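You operate a simulated robot arm through the tools that you are given. There is no shell and no other tool.

You are at the controls of a simulated robot arm. One attempt, no reset.

JOB
Zero the black meter, lay the grey magnet in the carrier and slide it to HALF.
Fine: pointer resting in the green, drawer pulled out four fifths or more for the magnet and shut again, other magnet and coil lever left alone.

It is judged by the outcome, as a careful person would: the job done as asked, and still so three seconds after it is handed in. It fails if anything else is knocked over, pushed out of place, dropped, spilled or broken.

ROBOT AND FRAMES
A 6-joint arm with a fingered hand, fixed in place. Base frame: the origin is at the foot of the arm, x ahead of it, y to its left, z up. Readings come in mm, rad, newtons and seconds.
With the tool pointing down near the work surface it reaches from about 300 to 700 mm from the base axis. Its first joint turns from -2.897 to 2.897 rad. Payload 4 kg.
The tool frame sits at the grasp point between the pads (the TCP): z along the fingers, y along the line on which they close. The tips reach 22 mm beyond it. Largest opening 112 mm; the body of the gripper starts 60 mm behind the TCP. The gripper is a hand of 4 fingers: y runs from the thumb to the fingers, the wrist lies at [0, 0, -218] in the tool frame, and closing takes about 1.5 s.
Orientation is that of the tool frame in the base frame, as a unit quaternion [w, x, y, z]. With the fingers straight down and closing along the base's y, the tool's x points along the base's -x, its y along +y and its z along -z.

CONTROLS
- The arm moves only by the tool step_arm. Its argument "targets" is a list of rows, each a list of 7 numbers: the turn, a rotation vector about the tool's x, y, z in units of 180 degrees (1.0 is 180 degrees), then the shift along the tool's x, y, z in units of 250 mm (1.0 is 250 mm), then the gripper command, from -1 (shut) to 1 (fully open), values between in proportion. In form: [[rx, ry, rz, x, y, z, hand], ...]. A call has 1 to 20 rows; each row is the pose to reach, as a shift and turn from the pose commanded when the call began, along the tool's axes at that moment. A call with a number of a shift or a turn outside -1 to 1 is refused whole. Each row takes 0.2 s and may step no farther than 50 mm and 0.15 rad from the row before; otherwise, or with a gripper value out of range, the whole call is refused. Where a pose cannot be reached the arm comes as near as it can. A force on the tool above 40 N (or 10 N above the force at the start of the call, whichever is more), or a blocked arm, ends the call early, and 0.2 s more pass. The fingers move at their own pace (about 45 mm/s each) and stop on an object; they squeeze with about 24 N. The grip force told is the motor's: it shows also when the fingers shut on nothing. Time passes only in rows, and 0.2 s behind the last, so rows that repeat a pose let the fingers close. It gives the time, the measured TCP pose, the force on the tool (base axes), the opening and the grip force at its end, in the units of the frame above (readings bear some noise), with the torque about the TCP (base axes, N m) and any sound that the robot's microphone picked up, and new pictures: "pictures" is both (left out), scene, wrist or none.
- Cameras (640 x 400 px; columns grow to the right, rows downward): "scene" is fixed at [44.5, -484.9, 1636.1]; the picture's right is [0.59, -0.80, 0.00], its down [-0.55, -0.41, -0.73] and it looks along [0.58, 0.43, -0.69] (base axes); focal length 315 px, centre (320, 200). "wrist" rides on the gripper at [69, 4, -83] in the tool frame; the picture's right is [-0.06, 1.00, 0.00], its down [-0.77, -0.05, -0.64] and it looks along [-0.64, -0.04, 0.77] (tool axes); focal length 243 px, centre (320, 200).
- grasp_type(shape): the hand has 4 fingers and takes this shape, open, in about a second: jaw (thumb against the fingers, like two jaws); tri (thumb and two fingers); tip (a fingertip pinch); poke (one finger out to press); point (the index stretched); flat (the hand flat); cup (the hand cupped); fist (a fist). The gripper value then closes the fingers along that shape, each until it touches; the sizes above hold for jaw. It gives what a move gives, with no picture.
- pixel_to_xyz(camera, pixels): for up to 12 pixels [column, row] of the newest picture of that camera ("zoom" is the newest enlarged one), the place [x, y, z] in the base frame of the surface seen there, good to about 2 mm, but the place of the scene camera against the robot may be out by one fixed shift of up to 25 mm in any direction. No time passes.
- zoom(camera, box): a new picture of the part [left, top, right, bottom] of that camera's present view, enlarged. No time passes.
- finish_job(): hands the job in; it is judged then, once.

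Open the gripper and draw the arm clear of the work before you hand the job in, unless the task says otherwise.

The tools are called after "Call:" as name(argument=value, ...) on one line, values as JSON. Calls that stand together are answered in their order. step_arm: Moves the arm, as the interface text tells. Its arguments: {"type":"object","properties":{"targets":{"type":"array","items":{"type":"array","items":{"type":"number"}}},"pictures":{"type":"string","enum":["both","scene","wrist","none"]}},"required":["targets"]} The other tools are called the same way: grasp_type (shape) gives the hand a shape; pixel_to_xyz (camera, pixels) gives the place of the surface under pixels of a picture; zoom (camera, box) takes an enlarged picture of a part of a camera's view; finish_job () hands the job in.

At the start:

```text
clock: 0.0
eef_pos: [365.6, -91.9, 1212.0]
tcp_rot: [-0.001, 0.0, 1.0, 0.001]
contact_force: [-0.6, 0.6, -0.3]
ft_torque: [0.02, -0.02, -0.01]
opening: 111.8
grasp_force: 0.1
shape: jaw
```

scene: 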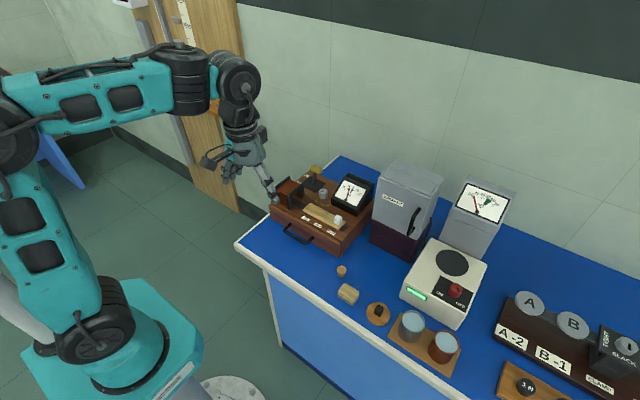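
wrist: 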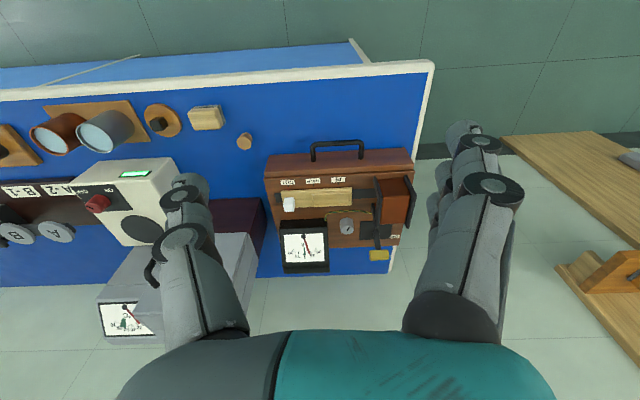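

I start by looking closely at the wooden apparatus around (320,210) in the scene picture and (335,210) in the wrist picture.

Call:
zoom(camera="scene", box=[250, 150, 400, 260])

Call:
zoom(camera="wrist", box=[250, 130, 430, 280])

```text
3.64 times, centred on (325, 205) of scene
```

zoom: 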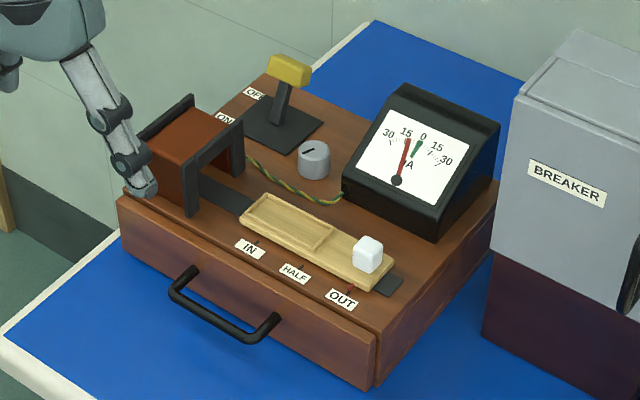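

```text
2.67 times, centred on (340, 205) of wrist
```

zoom: 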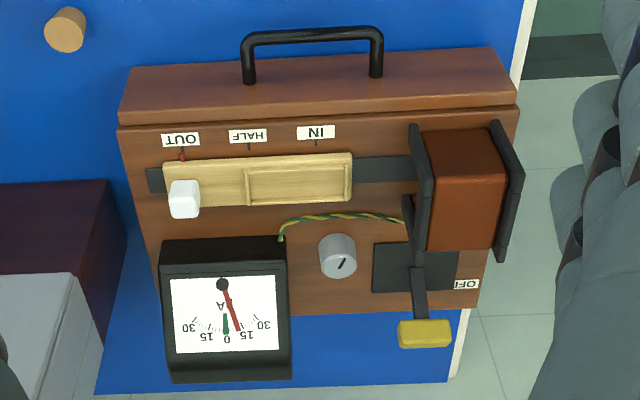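

The box carries a drawer handle, carrier with white knob at OUT, grey zero knob, yellow coil lever and the black meter. I measure points from the wrist picture, which rides on the arm.

Call:
pixel_to_xyz(camera="wrist", pixels=[[311, 152], [335, 142], [358, 150], [274, 167], [416, 160], [302, 205], [345, 226], [289, 204], [345, 200], [379, 254], [303, 245], [330, 199]])

Call:
pixel_to_xyz(camera="scene", pixels=[[284, 228], [299, 238], [314, 243], [338, 218], [324, 193], [318, 169], [352, 190], [341, 272], [348, 294], [378, 312]])

```text
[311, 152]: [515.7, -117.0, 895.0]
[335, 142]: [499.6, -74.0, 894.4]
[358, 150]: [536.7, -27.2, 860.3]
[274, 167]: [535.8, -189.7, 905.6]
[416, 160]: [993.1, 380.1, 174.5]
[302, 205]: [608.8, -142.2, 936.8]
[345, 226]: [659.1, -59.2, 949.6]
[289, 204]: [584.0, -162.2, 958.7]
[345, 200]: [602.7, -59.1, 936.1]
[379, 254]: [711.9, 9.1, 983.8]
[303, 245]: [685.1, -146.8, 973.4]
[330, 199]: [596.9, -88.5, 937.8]
```

```text
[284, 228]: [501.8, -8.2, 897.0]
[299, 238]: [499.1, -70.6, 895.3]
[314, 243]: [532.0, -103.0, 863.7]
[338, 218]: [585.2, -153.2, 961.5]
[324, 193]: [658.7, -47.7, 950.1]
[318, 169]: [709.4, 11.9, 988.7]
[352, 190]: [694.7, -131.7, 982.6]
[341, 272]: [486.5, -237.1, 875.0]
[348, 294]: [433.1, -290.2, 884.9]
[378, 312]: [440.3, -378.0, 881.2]
```

The knob stands at about (659,-59,950), the handle at (500,-73,895). I move closer for a better look at the apparatus.

Call:
step_arm(targets=[[0, 0, 0, -0.09, 0.016, 0.1, 1], [0, 0, 0, -0.18, 0.032, 0.2, 1], [0, 0, 0, -0.27, 0.048, 0.3, 1], [0, 0, 0, -0.36, 0.064, 0.4, 1], [0, 0, 0, -0.444, 0.08, 0.48, 1]])

```text
clock: 1.2
eef_pos: [477.0, -72.7, 1091.8]
tcp_rot: [0.0, 0.0, 1.0, 0.0]
contact_force: [-1.0, -0.2, -0.1]
ft_torque: [0.0, -0.01, 0.01]
opening: 111.9
grasp_force: 0.1
shape: jaw
```

scene: 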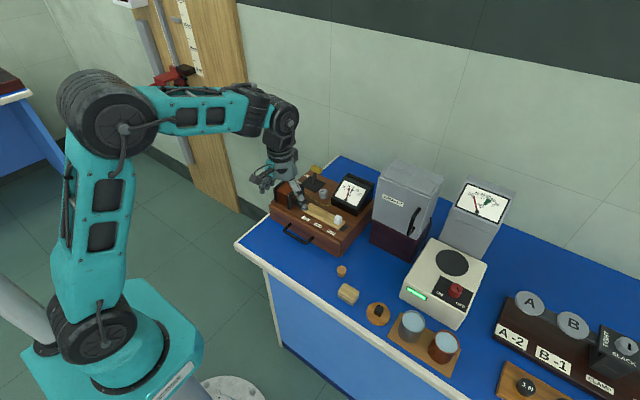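
wrist: 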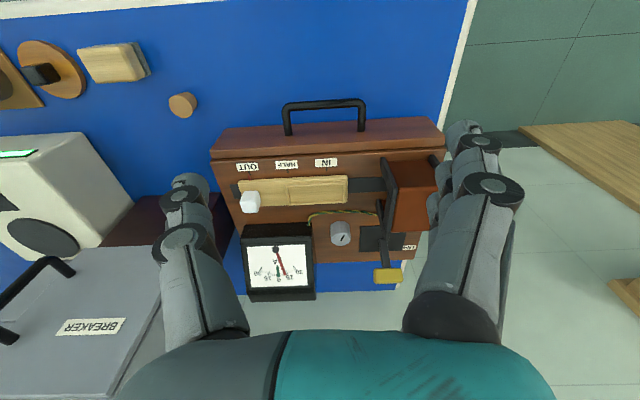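

The box now fills (210-445, 110-300) of the wrist picture; I zoom in on it and take points.

Call:
zoom(camera="wrist", box=[205, 90, 445, 310])

Call:
pixel_to_xyz(camera="wrist", pixels=[[340, 227], [332, 225], [348, 224], [340, 242], [340, 219], [320, 235], [360, 239], [388, 276], [370, 276], [404, 278], [280, 235], [310, 237]])

Call:
pixel_to_xyz(camera="wrist", pixels=[[248, 198], [240, 197], [258, 196], [285, 190], [330, 188], [346, 184], [346, 200], [270, 206], [325, 102], [290, 106], [361, 104], [395, 190]])

```text
1.82 times, centred on (325, 200) of wrist
```

zoom: 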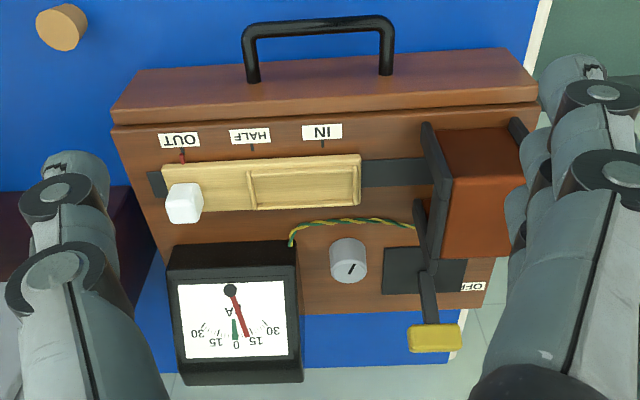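

```text
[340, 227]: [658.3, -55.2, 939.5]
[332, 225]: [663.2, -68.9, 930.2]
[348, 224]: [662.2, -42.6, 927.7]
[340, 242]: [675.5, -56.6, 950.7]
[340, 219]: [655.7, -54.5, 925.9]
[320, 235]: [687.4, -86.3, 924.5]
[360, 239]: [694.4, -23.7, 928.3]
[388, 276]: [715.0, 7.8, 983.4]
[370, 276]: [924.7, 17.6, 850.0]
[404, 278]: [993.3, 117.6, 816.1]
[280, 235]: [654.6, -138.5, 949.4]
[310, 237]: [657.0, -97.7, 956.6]
```

```text
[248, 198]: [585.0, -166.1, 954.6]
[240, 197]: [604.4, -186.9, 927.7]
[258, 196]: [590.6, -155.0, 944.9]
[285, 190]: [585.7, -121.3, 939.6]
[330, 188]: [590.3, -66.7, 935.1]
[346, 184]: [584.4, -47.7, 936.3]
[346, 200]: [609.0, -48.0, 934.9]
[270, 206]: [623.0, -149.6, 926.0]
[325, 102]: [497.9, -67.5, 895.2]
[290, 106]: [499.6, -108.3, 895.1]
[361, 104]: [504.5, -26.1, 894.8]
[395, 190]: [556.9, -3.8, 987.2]
```

Knob top is near z 951 with the box top at z 925. I look at the hand and box in the scene view at (300,195) to judge finger clearance.

Call:
zoom(camera="scene", box=[240, 130, 380, 260])

Call:
zoom(camera="wrist", box=[300, 180, 440, 300])

```text
3.08 times, centred on (310, 195) of scene
```

zoom: 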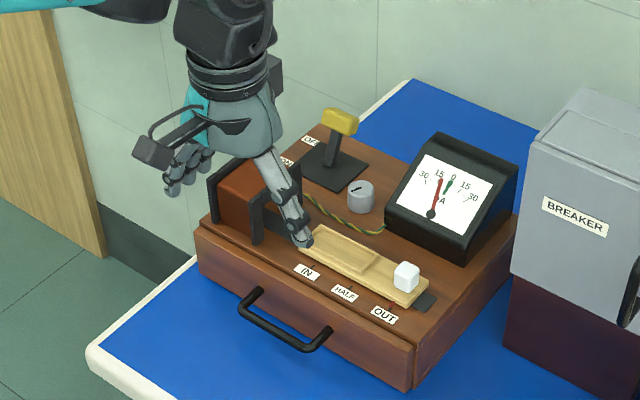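

```text
3.33 times, centred on (370, 240) of wrist
```

zoom: 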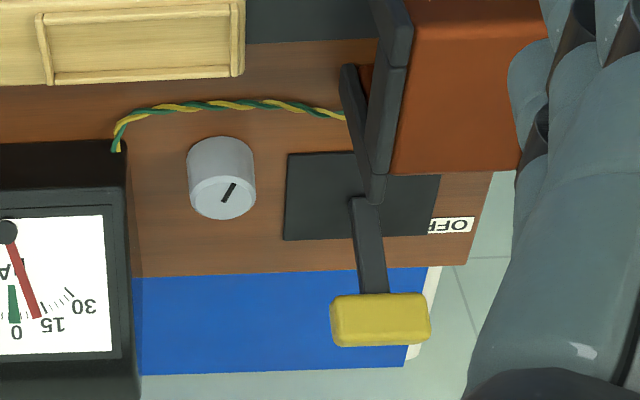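

I read the knob outline, lever and coil points from this enlarged picture.

Call:
pixel_to_xyz(camera="zoom", pixels=[[223, 200], [193, 197], [253, 195], [222, 216], [224, 182], [232, 186], [225, 203], [290, 200], [345, 75], [375, 195], [365, 210], [380, 320]])

Call:
pixel_to_xyz(camera="zoom", pixels=[[335, 320], [425, 320], [405, 60], [385, 150], [520, 160], [120, 165], [125, 200], [130, 340], [110, 210], [290, 155], [440, 180], [240, 60]])

```text
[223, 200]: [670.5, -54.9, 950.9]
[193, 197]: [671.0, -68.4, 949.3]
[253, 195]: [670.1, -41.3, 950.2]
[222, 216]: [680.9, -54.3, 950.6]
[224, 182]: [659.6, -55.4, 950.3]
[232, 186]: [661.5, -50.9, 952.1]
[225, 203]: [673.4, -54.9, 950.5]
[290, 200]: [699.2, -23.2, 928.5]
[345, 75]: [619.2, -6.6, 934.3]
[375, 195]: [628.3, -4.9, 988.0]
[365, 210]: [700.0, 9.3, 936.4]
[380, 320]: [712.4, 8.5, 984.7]
```

```text
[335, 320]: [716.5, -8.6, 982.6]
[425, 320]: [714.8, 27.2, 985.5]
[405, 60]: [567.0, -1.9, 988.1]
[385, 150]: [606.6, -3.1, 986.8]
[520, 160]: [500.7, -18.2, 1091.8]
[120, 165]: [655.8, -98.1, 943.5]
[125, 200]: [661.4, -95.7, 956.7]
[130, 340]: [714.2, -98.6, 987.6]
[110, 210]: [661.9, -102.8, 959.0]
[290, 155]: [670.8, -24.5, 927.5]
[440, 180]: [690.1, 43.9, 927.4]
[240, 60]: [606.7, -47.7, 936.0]
```

The knob is centred at about (670,-55), top z 950.5, 27 mm wide; the meter side is at y -96 and the lever bar at (712,8). I test how the hand looks when closed to about 42 mm here in free air.

Call:
step_arm(targets=[[0, 0, 0, 0, 0, 0, -0.25], [0, 0, 0, 0, 0, 0, -0.25], [0, 0, 0, 0, 0, 0, -0.25], [0, 0, 0, 0, 0, 0, -0.25], [0, 0, 0, 0, 0, 0, -0.25]])

Call:
zoom(camera="scene", box=[240, 130, 350, 220])

```text
clock: 2.4
eef_pos: [477.4, -72.9, 1093.4]
tcp_rot: [0.0, 0.0, 1.0, 0.0]
contact_force: [0.1, 0.0, -0.4]
ft_torque: [0.0, -0.01, 0.0]
opening: 42.8
grasp_force: 0.0
shape: jaw
```

scene: 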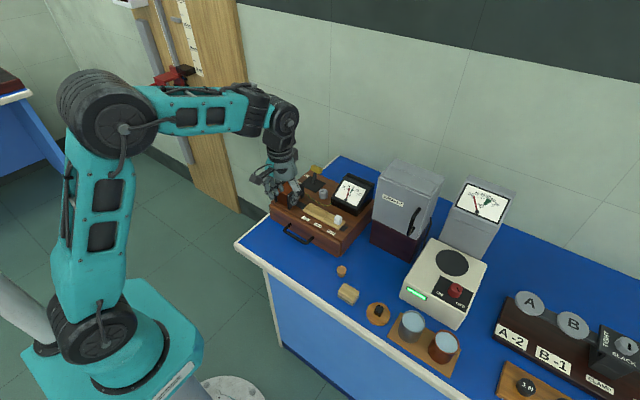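
wrist: 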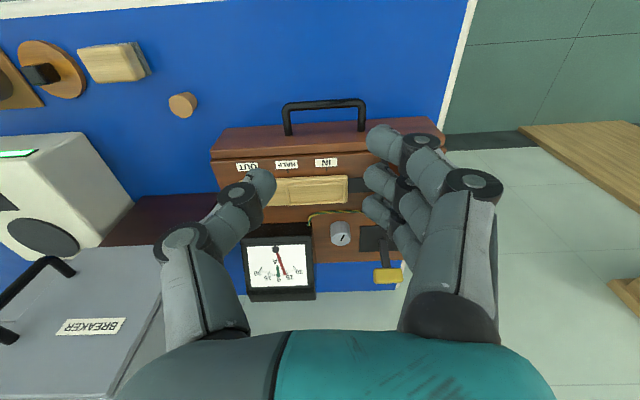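

```text
4.44 times, centred on (295, 175) of scene
```

zoom: 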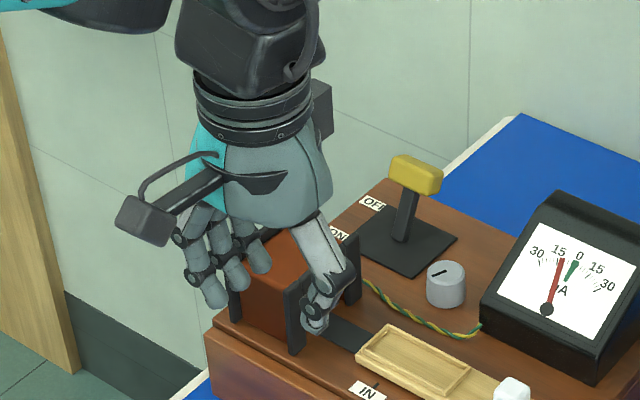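

The knuckles bow outward when partly closed. I measure thumb and finger knuckles and tips in the wrist picture at (182,235), (262,180), (472,182), (380,140).

Call:
pixel_to_xyz(camera="wrist", pixels=[[182, 235], [165, 250], [240, 195], [262, 180], [472, 182], [500, 185], [420, 145], [380, 138], [372, 180], [372, 208], [400, 185], [440, 300]])

Call:
grasp_type(shape="tip")

Call:
step_arm(targets=[[0, 0, 0, 0, 0, 0, 1]])

Call:
zoom(camera="scene", box=[240, 130, 350, 220])

```text
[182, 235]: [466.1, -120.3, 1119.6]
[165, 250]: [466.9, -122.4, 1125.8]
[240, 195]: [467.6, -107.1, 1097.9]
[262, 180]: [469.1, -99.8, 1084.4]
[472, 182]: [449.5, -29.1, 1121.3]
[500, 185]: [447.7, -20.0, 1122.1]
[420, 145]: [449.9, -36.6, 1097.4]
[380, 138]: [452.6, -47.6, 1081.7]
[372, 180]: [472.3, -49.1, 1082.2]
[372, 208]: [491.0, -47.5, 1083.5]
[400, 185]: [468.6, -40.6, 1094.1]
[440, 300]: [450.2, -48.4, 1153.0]
```

```text
clock: 3.3
eef_pos: [478.4, -72.8, 1093.3]
tcp_rot: [-0.001, 0.0, 1.0, 0.001]
contact_force: [-0.7, -0.5, 0.6]
ft_torque: [0.01, 0.0, -0.02]
opening: 112.0
grasp_force: 0.0
shape: tip
```

```text
clock: 3.7
eef_pos: [477.6, -72.3, 1092.8]
tcp_rot: [-0.001, 0.0, 1.0, 0.0]
contact_force: [0.2, -0.5, -0.8]
ft_torque: [0.0, -0.02, 0.0]
opening: 111.9
grasp_force: 0.2
shape: tip
```

scene: 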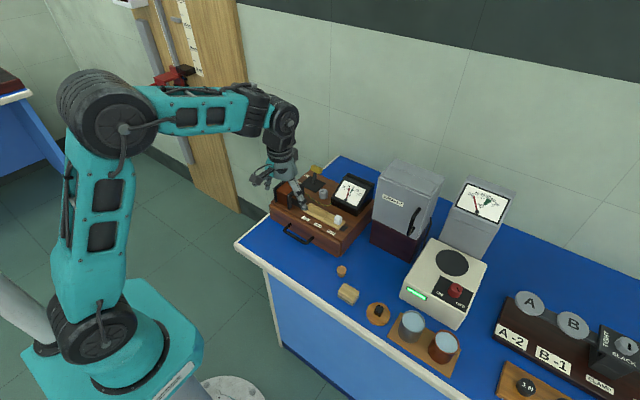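
wrist: 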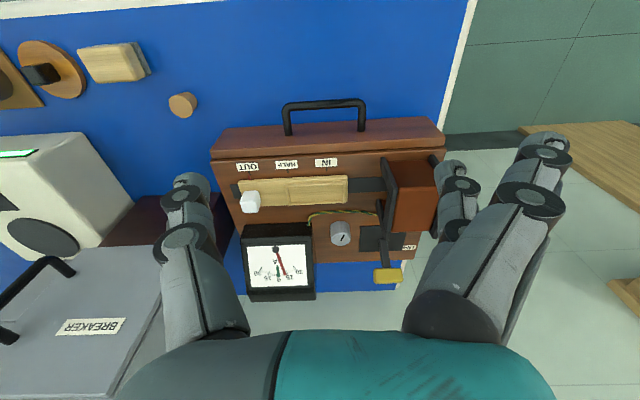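

```text
4.44 times, centred on (295, 175) of scene
```

zoom: 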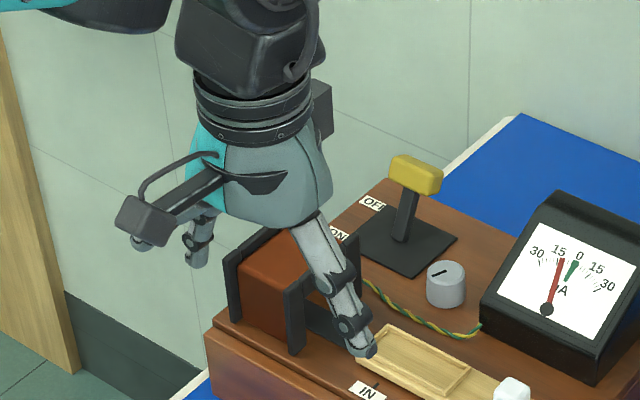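

In "tip" two outer fingers splay away and the middle one pairs with the thumb. I close it to about 42 mm and look.

Call:
step_arm(targets=[[0, 0, 0, 0, 0, 0, -0.25], [0, 0, 0, 0, 0, 0, -0.25], [0, 0, 0, 0, 0, 0, -0.25], [0, 0, 0, 0, 0, 0, -0.25], [0, 0, 0, 0, 0, 0, -0.25]])

Call:
zoom(camera="scene", box=[240, 130, 350, 220])

Call:
zoom(camera="wrist", box=[130, 110, 590, 390])

```text
clock: 4.9
eef_pos: [477.4, -71.6, 1092.6]
tcp_rot: [0.0, 0.0, 1.0, 0.0]
contact_force: [-1.2, -0.2, -0.6]
ft_torque: [0.03, -0.02, 0.01]
opening: 42.5
grasp_force: 0.0
shape: tip
```

scene: 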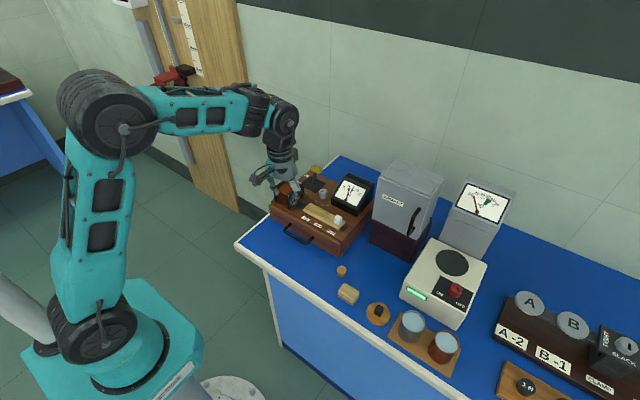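
wrist: 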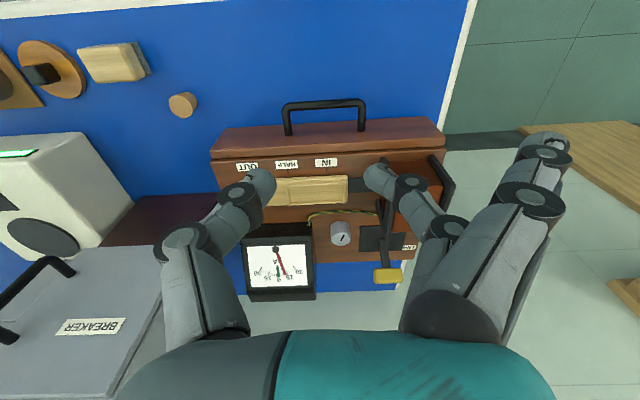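

```text
4.44 times, centred on (295, 175) of scene
```

zoom: 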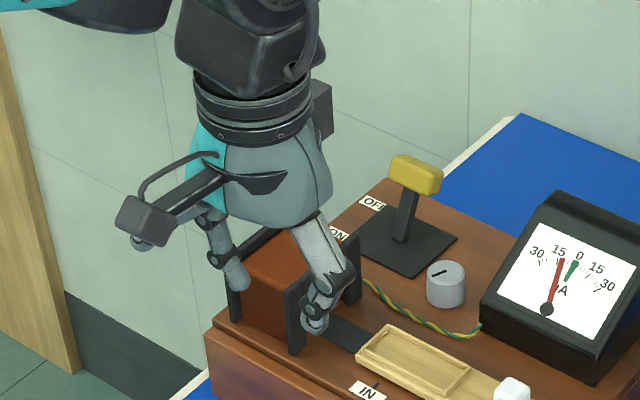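

```text
1.39 times, centred on (360, 250) of wrist
```

zoom: 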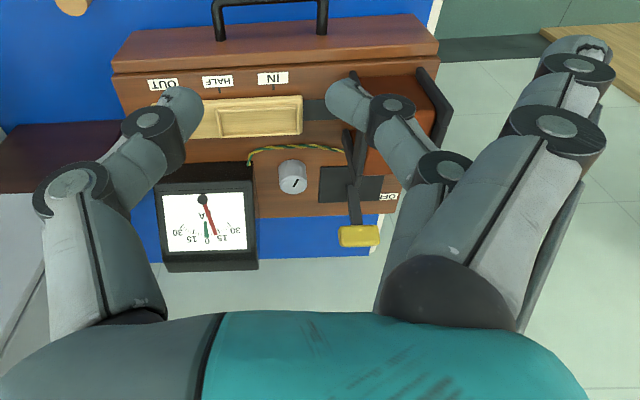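

I measure the splayed fingers and the meter's outline to judge the clearances around the knob.

Call:
pixel_to_xyz(camera="wrist", pixels=[[545, 137], [545, 155], [530, 195], [560, 205], [440, 228], [462, 228], [408, 190], [376, 175], [500, 270], [265, 178], [165, 250], [540, 250]])

Call:
pixel_to_xyz(camera="wrist", pixels=[[278, 228], [312, 226], [312, 240], [313, 262], [314, 285], [314, 298], [280, 245], [280, 275], [280, 290], [280, 297], [250, 292], [380, 225]])

```text
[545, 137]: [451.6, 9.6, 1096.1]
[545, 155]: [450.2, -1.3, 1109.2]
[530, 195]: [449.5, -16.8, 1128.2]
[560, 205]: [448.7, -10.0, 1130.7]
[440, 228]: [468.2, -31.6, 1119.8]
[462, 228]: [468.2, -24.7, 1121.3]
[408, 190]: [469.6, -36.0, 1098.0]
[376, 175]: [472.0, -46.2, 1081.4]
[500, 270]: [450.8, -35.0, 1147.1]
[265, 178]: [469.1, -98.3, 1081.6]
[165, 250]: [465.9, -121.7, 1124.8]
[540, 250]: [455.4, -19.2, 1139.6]
```

```text
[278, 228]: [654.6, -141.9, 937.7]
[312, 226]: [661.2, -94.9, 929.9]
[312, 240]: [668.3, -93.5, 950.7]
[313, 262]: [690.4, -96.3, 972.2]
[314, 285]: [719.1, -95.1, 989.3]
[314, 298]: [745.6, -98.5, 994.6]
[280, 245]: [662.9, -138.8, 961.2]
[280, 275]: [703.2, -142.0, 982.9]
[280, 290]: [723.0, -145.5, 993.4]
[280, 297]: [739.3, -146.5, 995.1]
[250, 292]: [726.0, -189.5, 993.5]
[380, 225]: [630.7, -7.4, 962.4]
```

Meter: front face x 655, slope up to z 995 at x 724; its side is at y -95. I check how the "tri" shape looks, closed part way, as it may suit a round knob better.

Call:
grasp_type(shape="tri")

Call:
step_arm(targets=[[0, 0, 0, 0, 0, 0, -0.3], [0, 0, 0, 0, 0, 0, -0.3], [0, 0, 0, 0, 0, 0, -0.3], [0, 0, 0, 0, 0, 0, -0.3], [0, 0, 0, 0, 0, 0, -0.3]])

Call:
zoom(camera="scene", box=[240, 130, 350, 220])

Call:
zoom(camera="wrist", box=[130, 110, 590, 390])

```text
clock: 5.8
eef_pos: [476.6, -71.2, 1091.9]
tcp_rot: [0.001, 0.0, 1.0, 0.0]
contact_force: [0.3, 0.5, 0.1]
ft_torque: [0.04, -0.03, 0.02]
opening: 112.2
grasp_force: 0.1
shape: tri
```

```text
clock: 7.0
eef_pos: [476.9, -72.1, 1091.5]
tcp_rot: [0.0, 0.001, 1.0, -0.001]
contact_force: [0.3, 0.2, -0.5]
ft_torque: [0.0, 0.01, 0.0]
opening: 39.8
grasp_force: 0.1
shape: tri
```

scene: 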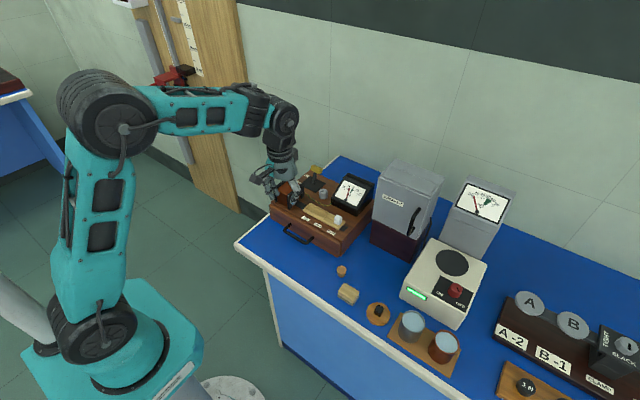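
wrist: 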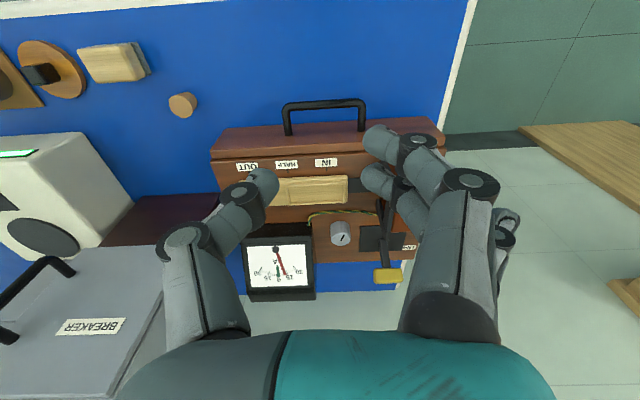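

```text
4.44 times, centred on (295, 175) of scene
```

zoom: 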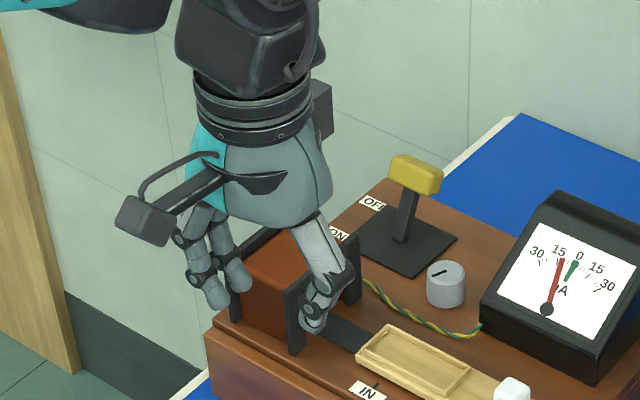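

```text
1.39 times, centred on (360, 250) of wrist
```

zoom: 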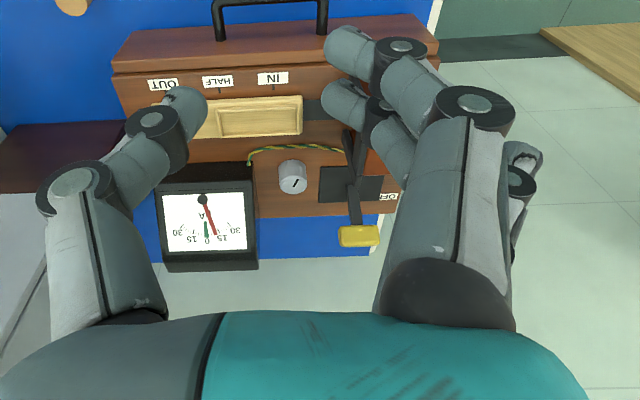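

"tip" (thumb plus middle finger) suits the knob best. Before moving I check how near and tall the breaker box is.

Call:
pixel_to_xyz(camera="scene", pixels=[[380, 163], [442, 178], [430, 205], [376, 185], [372, 235], [412, 262], [400, 165]])

Call:
grasp_type(shape="tip")

```text
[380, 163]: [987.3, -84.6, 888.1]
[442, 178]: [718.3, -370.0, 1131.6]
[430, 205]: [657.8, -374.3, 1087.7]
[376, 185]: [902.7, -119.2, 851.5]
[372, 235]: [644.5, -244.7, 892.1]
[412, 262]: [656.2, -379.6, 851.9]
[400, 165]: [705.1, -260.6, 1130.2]
```

```text
clock: 7.9
eef_pos: [476.4, -72.1, 1092.8]
tcp_rot: [0.0, 0.0, 1.0, 0.0]
contact_force: [-0.2, -0.7, -0.7]
ft_torque: [0.03, 0.0, 0.0]
opening: 112.1
grasp_force: 0.0
shape: tip
```

The breaker is at y below -245, far enough. I turn the hand 110° so the thumb will be behind the knob and bring it above the knob at z 1040, partly closed.

Call:
step_arm(targets=[[0, 0, -0.0437, -0.0551, 0.0049, 0.0149, 0], [0, 0, -0.0873, -0.1103, 0.0097, 0.0297, 0], [0, 0, -0.131, -0.1654, 0.0146, 0.0446, 0], [0, 0, -0.1746, -0.2206, 0.0194, 0.0594, -0.2], [0, 0, -0.2183, -0.2757, 0.0243, 0.0743, -0.2], [0, 0, -0.2619, -0.3309, 0.0291, 0.0891, -0.2], [0, 0, -0.3056, -0.386, 0.034, 0.104, -0.2], [0, 0, -0.3492, -0.4411, 0.0389, 0.1189, -0.2], [0, 0, -0.3929, -0.4963, 0.0437, 0.1337, -0.2], [0, 0, -0.4365, -0.5514, 0.0486, 0.1486, -0.2], [0, 0, -0.4802, -0.6066, 0.0534, 0.1634, -0.2], [0, 0, -0.5238, -0.6617, 0.0583, 0.1783, -0.2], [0, 0, -0.5675, -0.7169, 0.0631, 0.1931, -0.2], [0, 0, -0.611, -0.772, 0.068, 0.208, -0.2], [0, 0, -0.611, -0.772, 0.068, 0.208, -0.2]])

Call:
zoom(camera="scene", box=[270, 120, 400, 230])

```text
clock: 11.1
eef_pos: [670.0, -54.9, 1038.9]
tcp_rot: [0.0, 0.819, -0.573, 0.002]
contact_force: [0.2, -0.2, 0.8]
ft_torque: [-0.02, 0.0, 0.02]
opening: 45.3
grasp_force: 0.0
shape: tip
out of reach, approached as far as the arm can: row 11, 12
```

scene: 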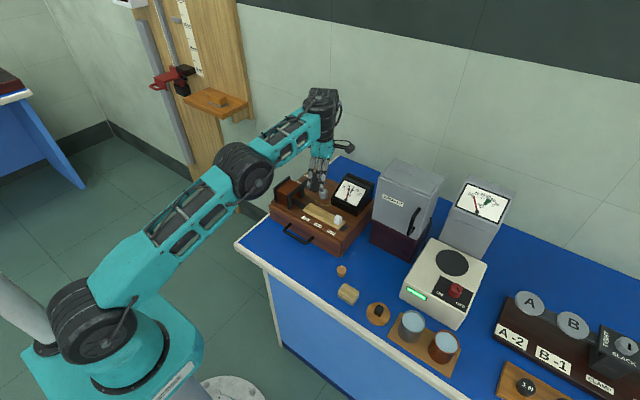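
wrist: 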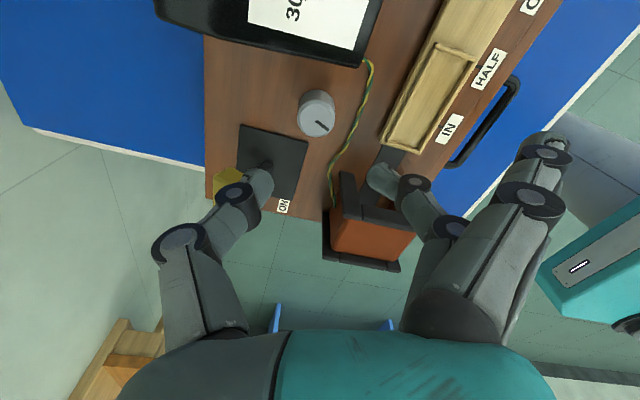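

```text
3.64 times, centred on (335, 175) of scene
```

zoom: 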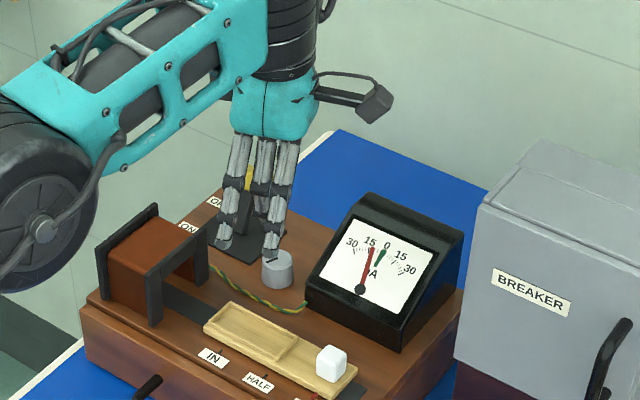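

The arm stretched out; in the scene picture the elbow is at (245,170). I check its height over the table and box.

Call:
pixel_to_xyz(camera="scene", pixels=[[245, 172], [250, 195], [272, 180], [290, 150], [215, 200], [180, 240], [318, 150], [322, 180], [310, 183], [326, 193]])

Call:
pixel_to_xyz(camera="wrist", pixels=[[317, 113], [300, 113], [334, 111], [316, 128], [316, 100], [245, 178], [545, 155], [553, 210]])

```text
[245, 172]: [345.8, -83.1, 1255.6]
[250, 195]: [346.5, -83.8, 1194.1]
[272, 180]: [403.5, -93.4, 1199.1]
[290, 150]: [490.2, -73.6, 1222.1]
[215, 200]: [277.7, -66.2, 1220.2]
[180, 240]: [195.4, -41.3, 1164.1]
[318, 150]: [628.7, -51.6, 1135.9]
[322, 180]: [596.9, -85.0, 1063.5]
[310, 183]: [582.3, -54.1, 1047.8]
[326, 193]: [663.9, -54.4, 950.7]
```

```text
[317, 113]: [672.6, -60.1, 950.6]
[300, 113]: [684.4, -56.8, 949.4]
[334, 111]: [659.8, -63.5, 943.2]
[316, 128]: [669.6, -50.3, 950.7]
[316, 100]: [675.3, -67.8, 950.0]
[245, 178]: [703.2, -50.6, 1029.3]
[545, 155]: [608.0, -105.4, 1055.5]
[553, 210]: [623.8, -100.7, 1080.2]
```

I zoom in on the knob in the wrist picture at (317,115) to fix its centre precisely.

Call:
zoom(camera="wrist", box=[280, 80, 360, 145])

Call:
pixel_to_xyz(camera="zoom", pixels=[[300, 340], [300, 320], [300, 400], [200, 330], [400, 330], [300, 260]])

```text
6.15 times, centred on (320, 112) of wrist
```

zoom: 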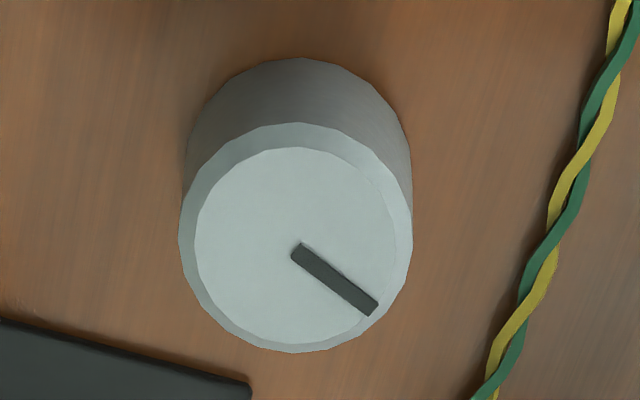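

```text
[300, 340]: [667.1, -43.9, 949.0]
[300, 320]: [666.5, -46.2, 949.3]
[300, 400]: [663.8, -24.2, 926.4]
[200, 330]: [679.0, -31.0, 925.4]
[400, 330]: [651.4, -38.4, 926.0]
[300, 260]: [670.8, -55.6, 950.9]
```

I query the rim of the knob's top face to get its centre.

Call:
pixel_to_xyz(camera="zoom", pixels=[[300, 128], [296, 347], [184, 235], [408, 245], [296, 240], [300, 155], [205, 300], [385, 300], [210, 180], [380, 175]])

```text
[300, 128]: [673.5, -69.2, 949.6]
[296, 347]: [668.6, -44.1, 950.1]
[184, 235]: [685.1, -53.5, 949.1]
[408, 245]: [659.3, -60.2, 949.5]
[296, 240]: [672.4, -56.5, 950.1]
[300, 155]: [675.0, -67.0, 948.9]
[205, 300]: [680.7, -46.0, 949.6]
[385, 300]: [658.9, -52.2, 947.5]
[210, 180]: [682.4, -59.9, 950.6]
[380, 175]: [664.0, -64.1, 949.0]
```

Knob centre is about (671,-56). The twisted wire runs near the finger's side, so I check its height before going down.

Call:
pixel_to_xyz(camera="zoom", pixels=[[610, 60], [605, 120], [565, 170], [565, 210], [540, 260], [515, 320], [495, 380], [550, 235]])

```text
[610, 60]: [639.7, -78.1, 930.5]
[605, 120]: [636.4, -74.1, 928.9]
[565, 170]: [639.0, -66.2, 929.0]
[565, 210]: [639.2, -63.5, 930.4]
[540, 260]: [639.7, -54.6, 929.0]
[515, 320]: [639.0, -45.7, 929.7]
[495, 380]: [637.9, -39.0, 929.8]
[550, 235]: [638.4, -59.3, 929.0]
```

The wire lies at z 930, so fingertips at z 936 clear it. I go down over the knob to z 957 with the fingers at 45 mm.

Call:
step_arm(targets=[[0, 0, 0, 0.0055, -0.0022, 0.08, -0.2], [0, 0, 0, 0.0055, -0.0022, 0.16, -0.2], [0, 0, 0, 0.0055, -0.0022, 0.24, -0.2], [0, 0, 0, 0.0055, -0.0022, 0.3, -0.2], [0, 0, 0, 0.0055, -0.0022, 0.327, -0.2]])

Call:
zoom(camera="scene", box=[270, 130, 390, 230])

Call:
zoom(camera="wrist", box=[180, 60, 480, 260])

```text
clock: 12.3
eef_pos: [672.4, -56.8, 958.9]
tcp_rot: [0.001, 0.819, -0.574, 0.0]
contact_force: [-0.2, 0.4, -0.5]
ft_torque: [0.03, -0.04, -0.02]
opening: 45.4
grasp_force: 0.0
shape: tip
```

scene: 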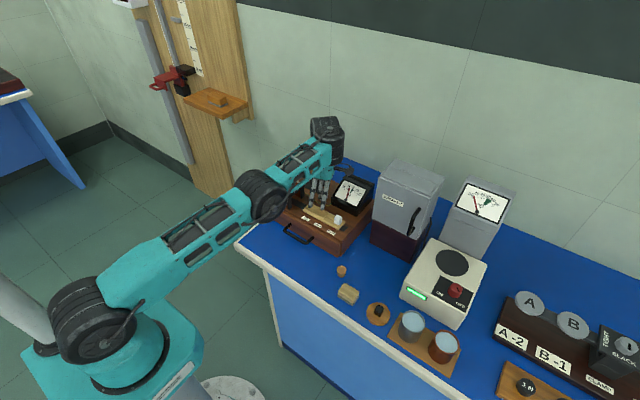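
wrist: 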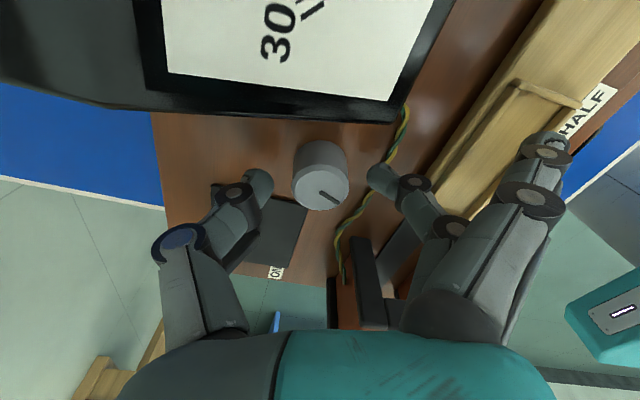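

```text
4.00 times, centred on (330, 180) of scene
```

zoom: 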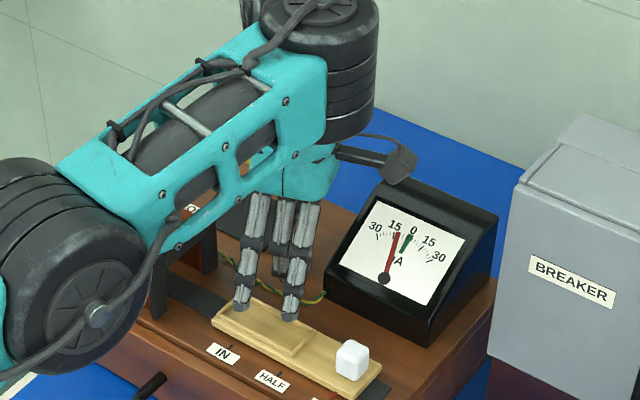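

```text
2.00 times, centred on (330, 160) of wrist
```

zoom: 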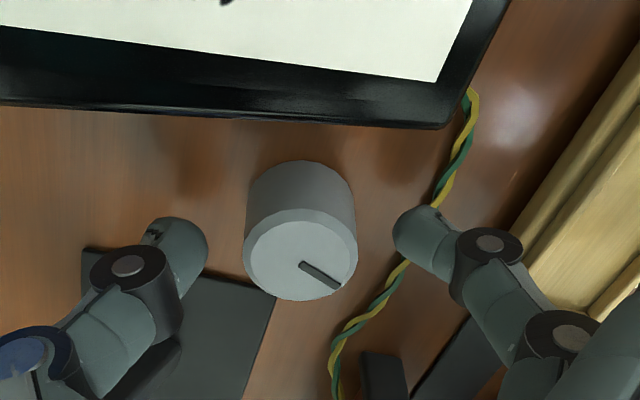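

Thumb tip (262,185) and finger tip (380,180) straddle the knob's top at (322,188). I close on the knob.

Call:
step_arm(targets=[[0, 0, 0, 0, 0, 0, -0.5], [0, 0, 0, 0, 0, 0, -1], [0, 0, 0, 0, 0, 0, -1], [0, 0, 0, 0, 0, 0, -1], [0, 0, 0, 0, 0, 0, -1]])

Call:
zoom(camera="scene", box=[320, 160, 390, 220])

Call:
zoom(camera="wrist", box=[230, 120, 410, 240])

```text
clock: 13.5
eef_pos: [672.5, -56.9, 958.5]
tcp_rot: [0.0, 0.819, -0.573, 0.001]
contact_force: [0.9, -4.6, -3.2]
ft_torque: [-0.09, -0.01, 0.0]
opening: 23.1
grasp_force: 24.4
shape: tip
```

scene: 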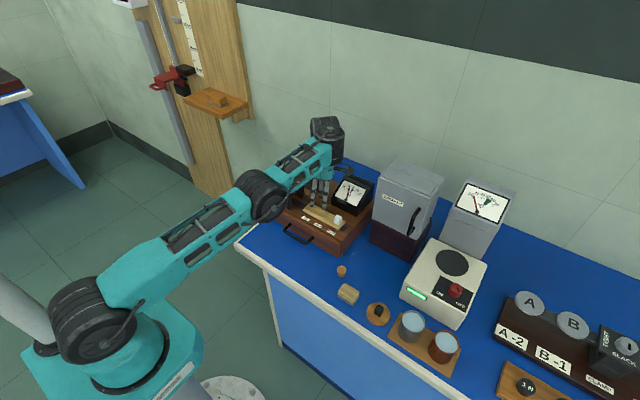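
wrist: 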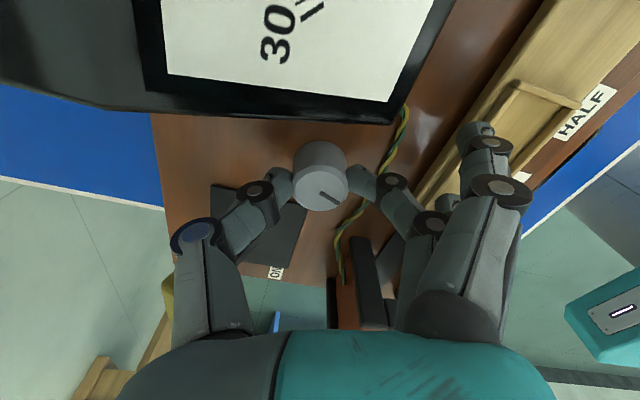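

```text
6.67 times, centred on (355, 190) of scene
```

zoom: 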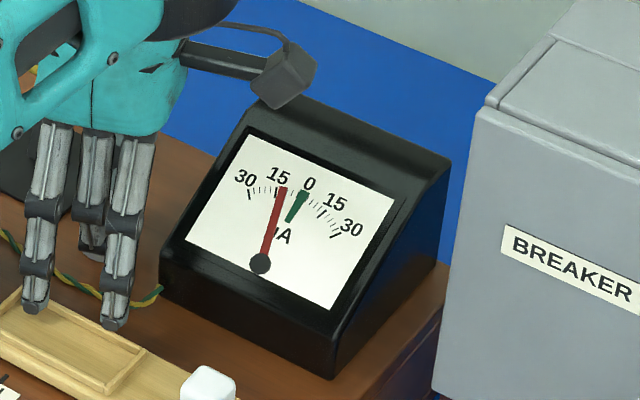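

```text
3.33 times, centred on (320, 180) of wrist
```

zoom: 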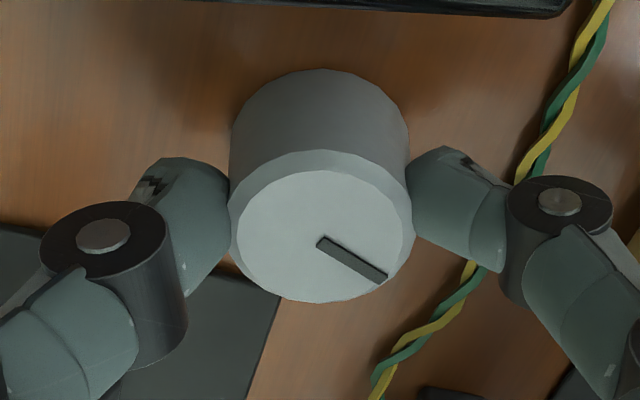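

Grip holds at 24 N and the pointer is still at about 15 left. I turn the knob 12° clockwise (seen from above) as a test and watch the pointer.

Call:
step_arm(targets=[[0, 0, 0.0222, 0, 0, 0, -1], [0, 0, 0.0444, 0, 0, 0, -1], [0, 0, 0.0667, 0, 0, 0, -1], [0, 0, 0.0667, 0, 0, 0, -1]])

Call:
zoom(camera="scene", box=[320, 160, 390, 220])

Call:
zoom(camera="wrist", box=[230, 120, 410, 240])

```text
clock: 14.5
eef_pos: [670.9, -56.6, 959.5]
tcp_rot: [0.001, 0.754, -0.657, 0.0]
contact_force: [8.1, -13.3, -1.5]
ft_torque: [-0.17, -0.03, 0.04]
opening: 22.8
grasp_force: 24.3
shape: tip
```

scene: 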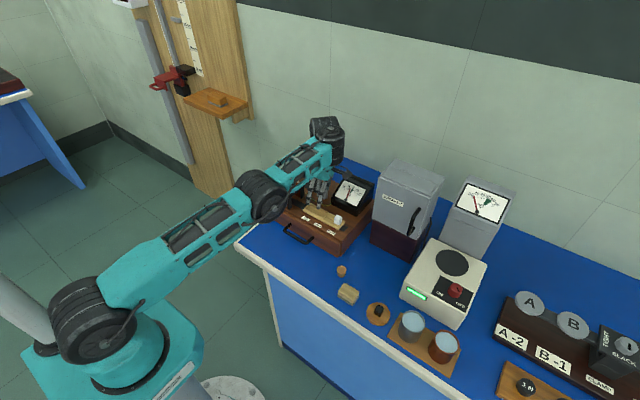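
wrist: 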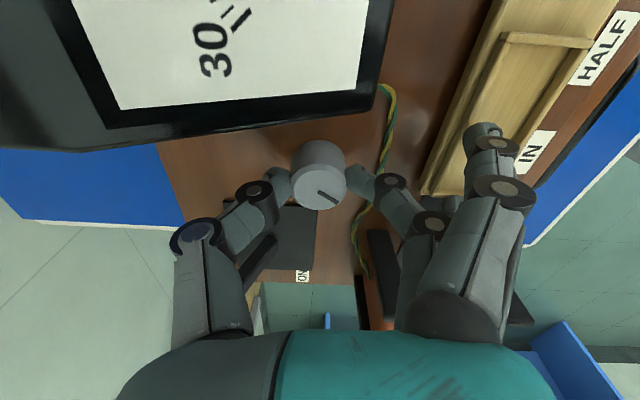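

```text
6.67 times, centred on (355, 190) of scene
```

zoom: 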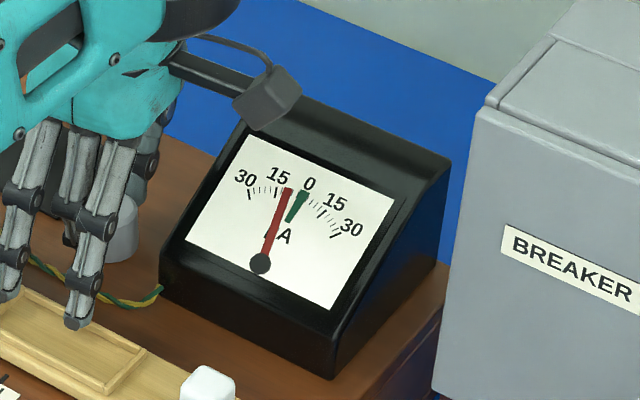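

```text
3.33 times, centred on (320, 180) of wrist
```

zoom: 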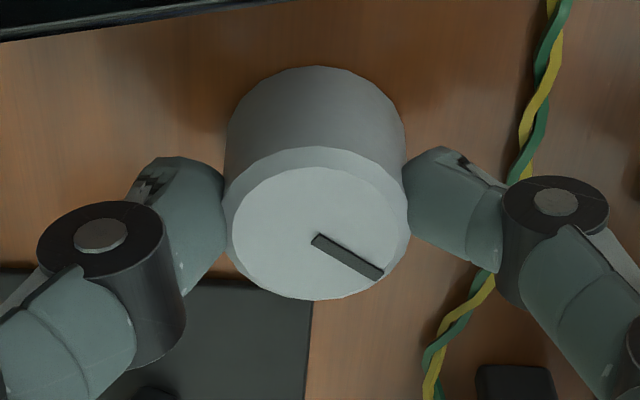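

The pointer moved right from about (282,190) to (288,190) in the enlarged view; the green mark is at (303,192). So clockwise is right, and roughly 30° more is needed. I check the outer fingers against the coil frame first.

Call:
pixel_to_xyz(camera="wrist", pixels=[[482, 130], [505, 150], [500, 190], [530, 195], [520, 300], [383, 255], [372, 240], [430, 222], [365, 285], [410, 270]])

```text
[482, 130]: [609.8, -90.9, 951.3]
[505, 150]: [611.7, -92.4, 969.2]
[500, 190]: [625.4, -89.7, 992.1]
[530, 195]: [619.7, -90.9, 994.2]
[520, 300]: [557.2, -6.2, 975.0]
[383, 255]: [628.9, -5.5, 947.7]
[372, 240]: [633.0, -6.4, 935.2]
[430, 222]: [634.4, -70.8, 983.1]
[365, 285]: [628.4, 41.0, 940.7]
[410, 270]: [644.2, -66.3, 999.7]
```

The outer finger would stay about 10 mm clear of the coil frame at y -6 after 14° more. I turn the knob a further 14° clockwise.

Call:
step_arm(targets=[[0, 0, 0.0222, 0, 0, 0, -1], [0, 0, 0.0444, 0, 0, 0, -1], [0, 0, 0.0667, 0, 0, 0, -1], [0, 0, 0.0778, 0, 0, 0, -1], [0, 0, 0.0778, 0, 0, 0, -1]])

Call:
zoom(camera="scene", box=[320, 160, 390, 220])

Call:
zoom(camera="wrist", box=[230, 120, 410, 240])

```text
clock: 15.7
eef_pos: [671.1, -56.6, 959.0]
tcp_rot: [-0.001, -0.669, 0.744, 0.002]
contact_force: [-2.0, -15.2, -3.0]
ft_torque: [-0.22, 0.02, 0.0]
opening: 22.9
grasp_force: 24.1
shape: tip
```

scene: 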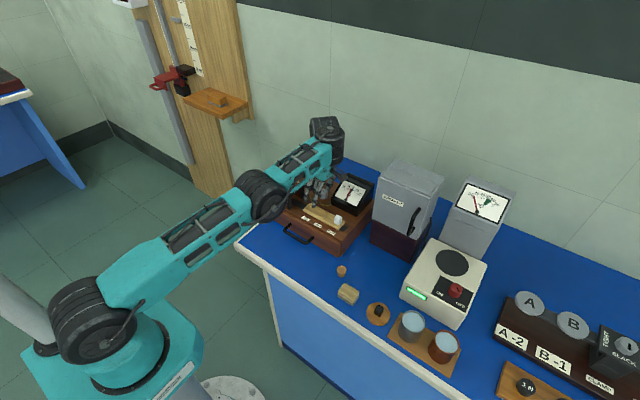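
wrist: 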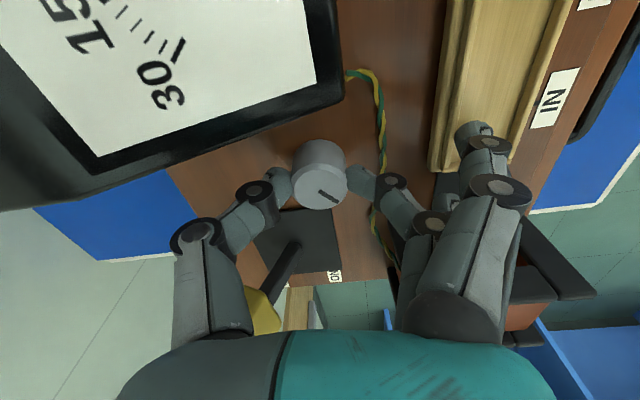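

```text
6.67 times, centred on (355, 190) of scene
```

zoom: 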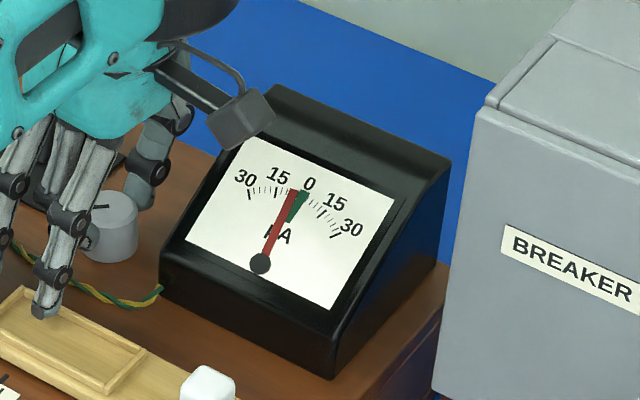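

```text
3.33 times, centred on (320, 180) of wrist
```

zoom: 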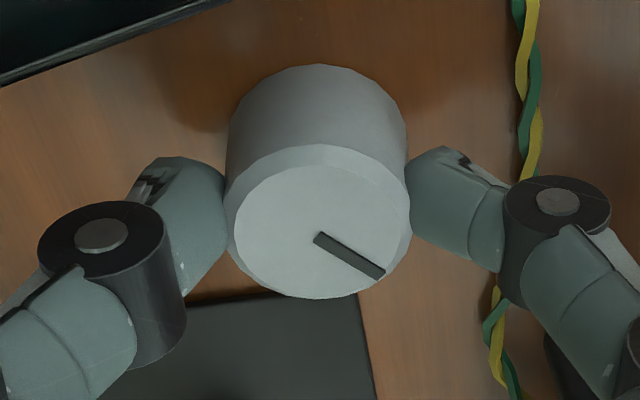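

The pointer is now at (294,190), about 9 px short of the green centre, i.e. roughly 19° more knob. I release, turn the hand back 38° and grip again.

Call:
step_arm(targets=[[0, 0, 0, 0, 0, 0, -0.2], [0, 0, 0, 0, 0, 0, -0.2], [0, 0, 0, 0, 0, 0, -0.2], [0, 0, -0.0422, 0, 0, 0, -0.2], [0, 0, -0.0844, 0, 0, 0, -0.2], [0, 0, -0.1267, 0, 0, 0, -0.2], [0, 0, -0.1689, 0, 0, 0, -0.2], [0, 0, -0.2111, 0, 0, 0, -0.2], [0, 0, -0.2111, 0, 0, 0, -0.2]])

Call:
zoom(camera="scene", box=[320, 160, 390, 220])

Call:
zoom(camera="wrist", box=[230, 120, 410, 240])

```text
clock: 17.7
eef_pos: [672.0, -58.0, 959.1]
tcp_rot: [0.0, 0.875, -0.484, 0.0]
contact_force: [-1.0, -0.2, 0.0]
ft_torque: [-0.01, -0.04, 0.03]
opening: 44.0
grasp_force: 0.0
shape: tip
```

scene: 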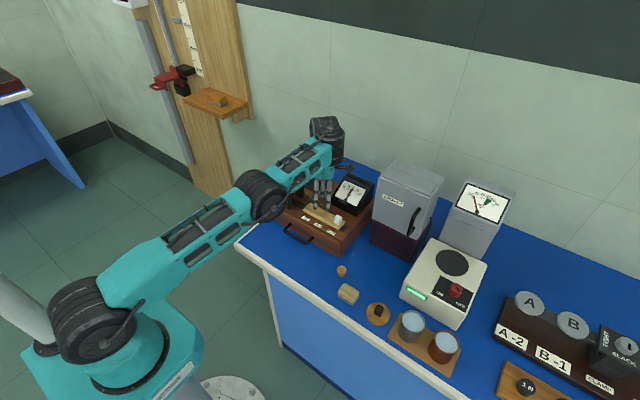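
wrist: 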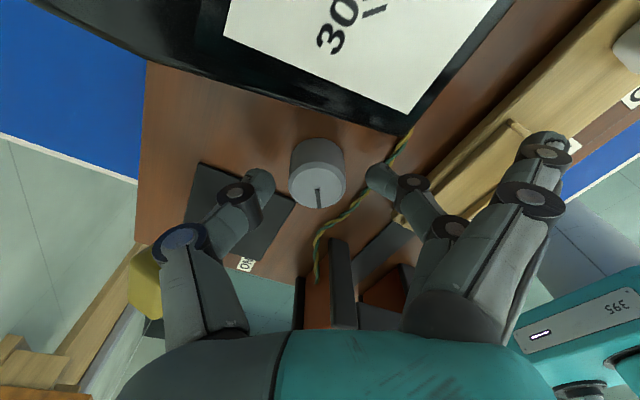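

```text
6.67 times, centred on (355, 190) of scene
```

zoom: 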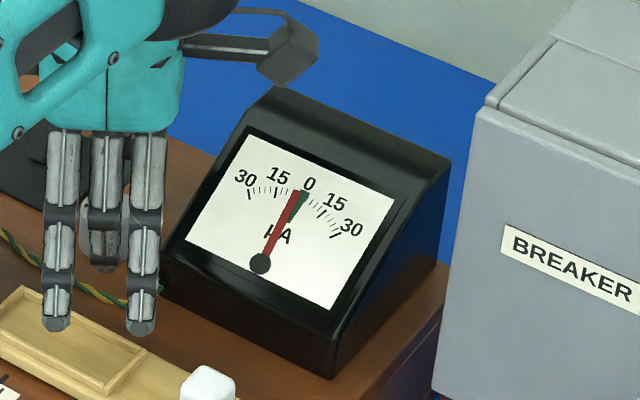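

```text
3.33 times, centred on (320, 180) of wrist
```

zoom: 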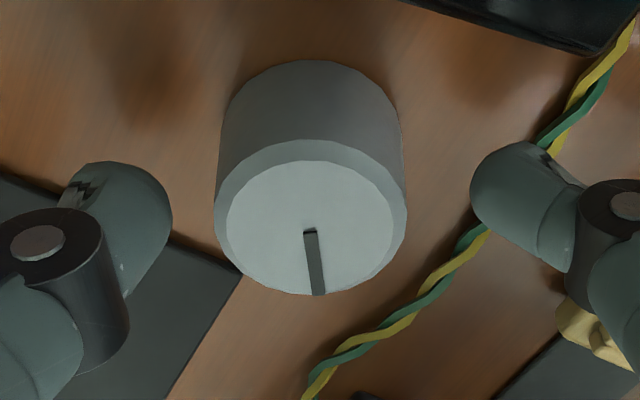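

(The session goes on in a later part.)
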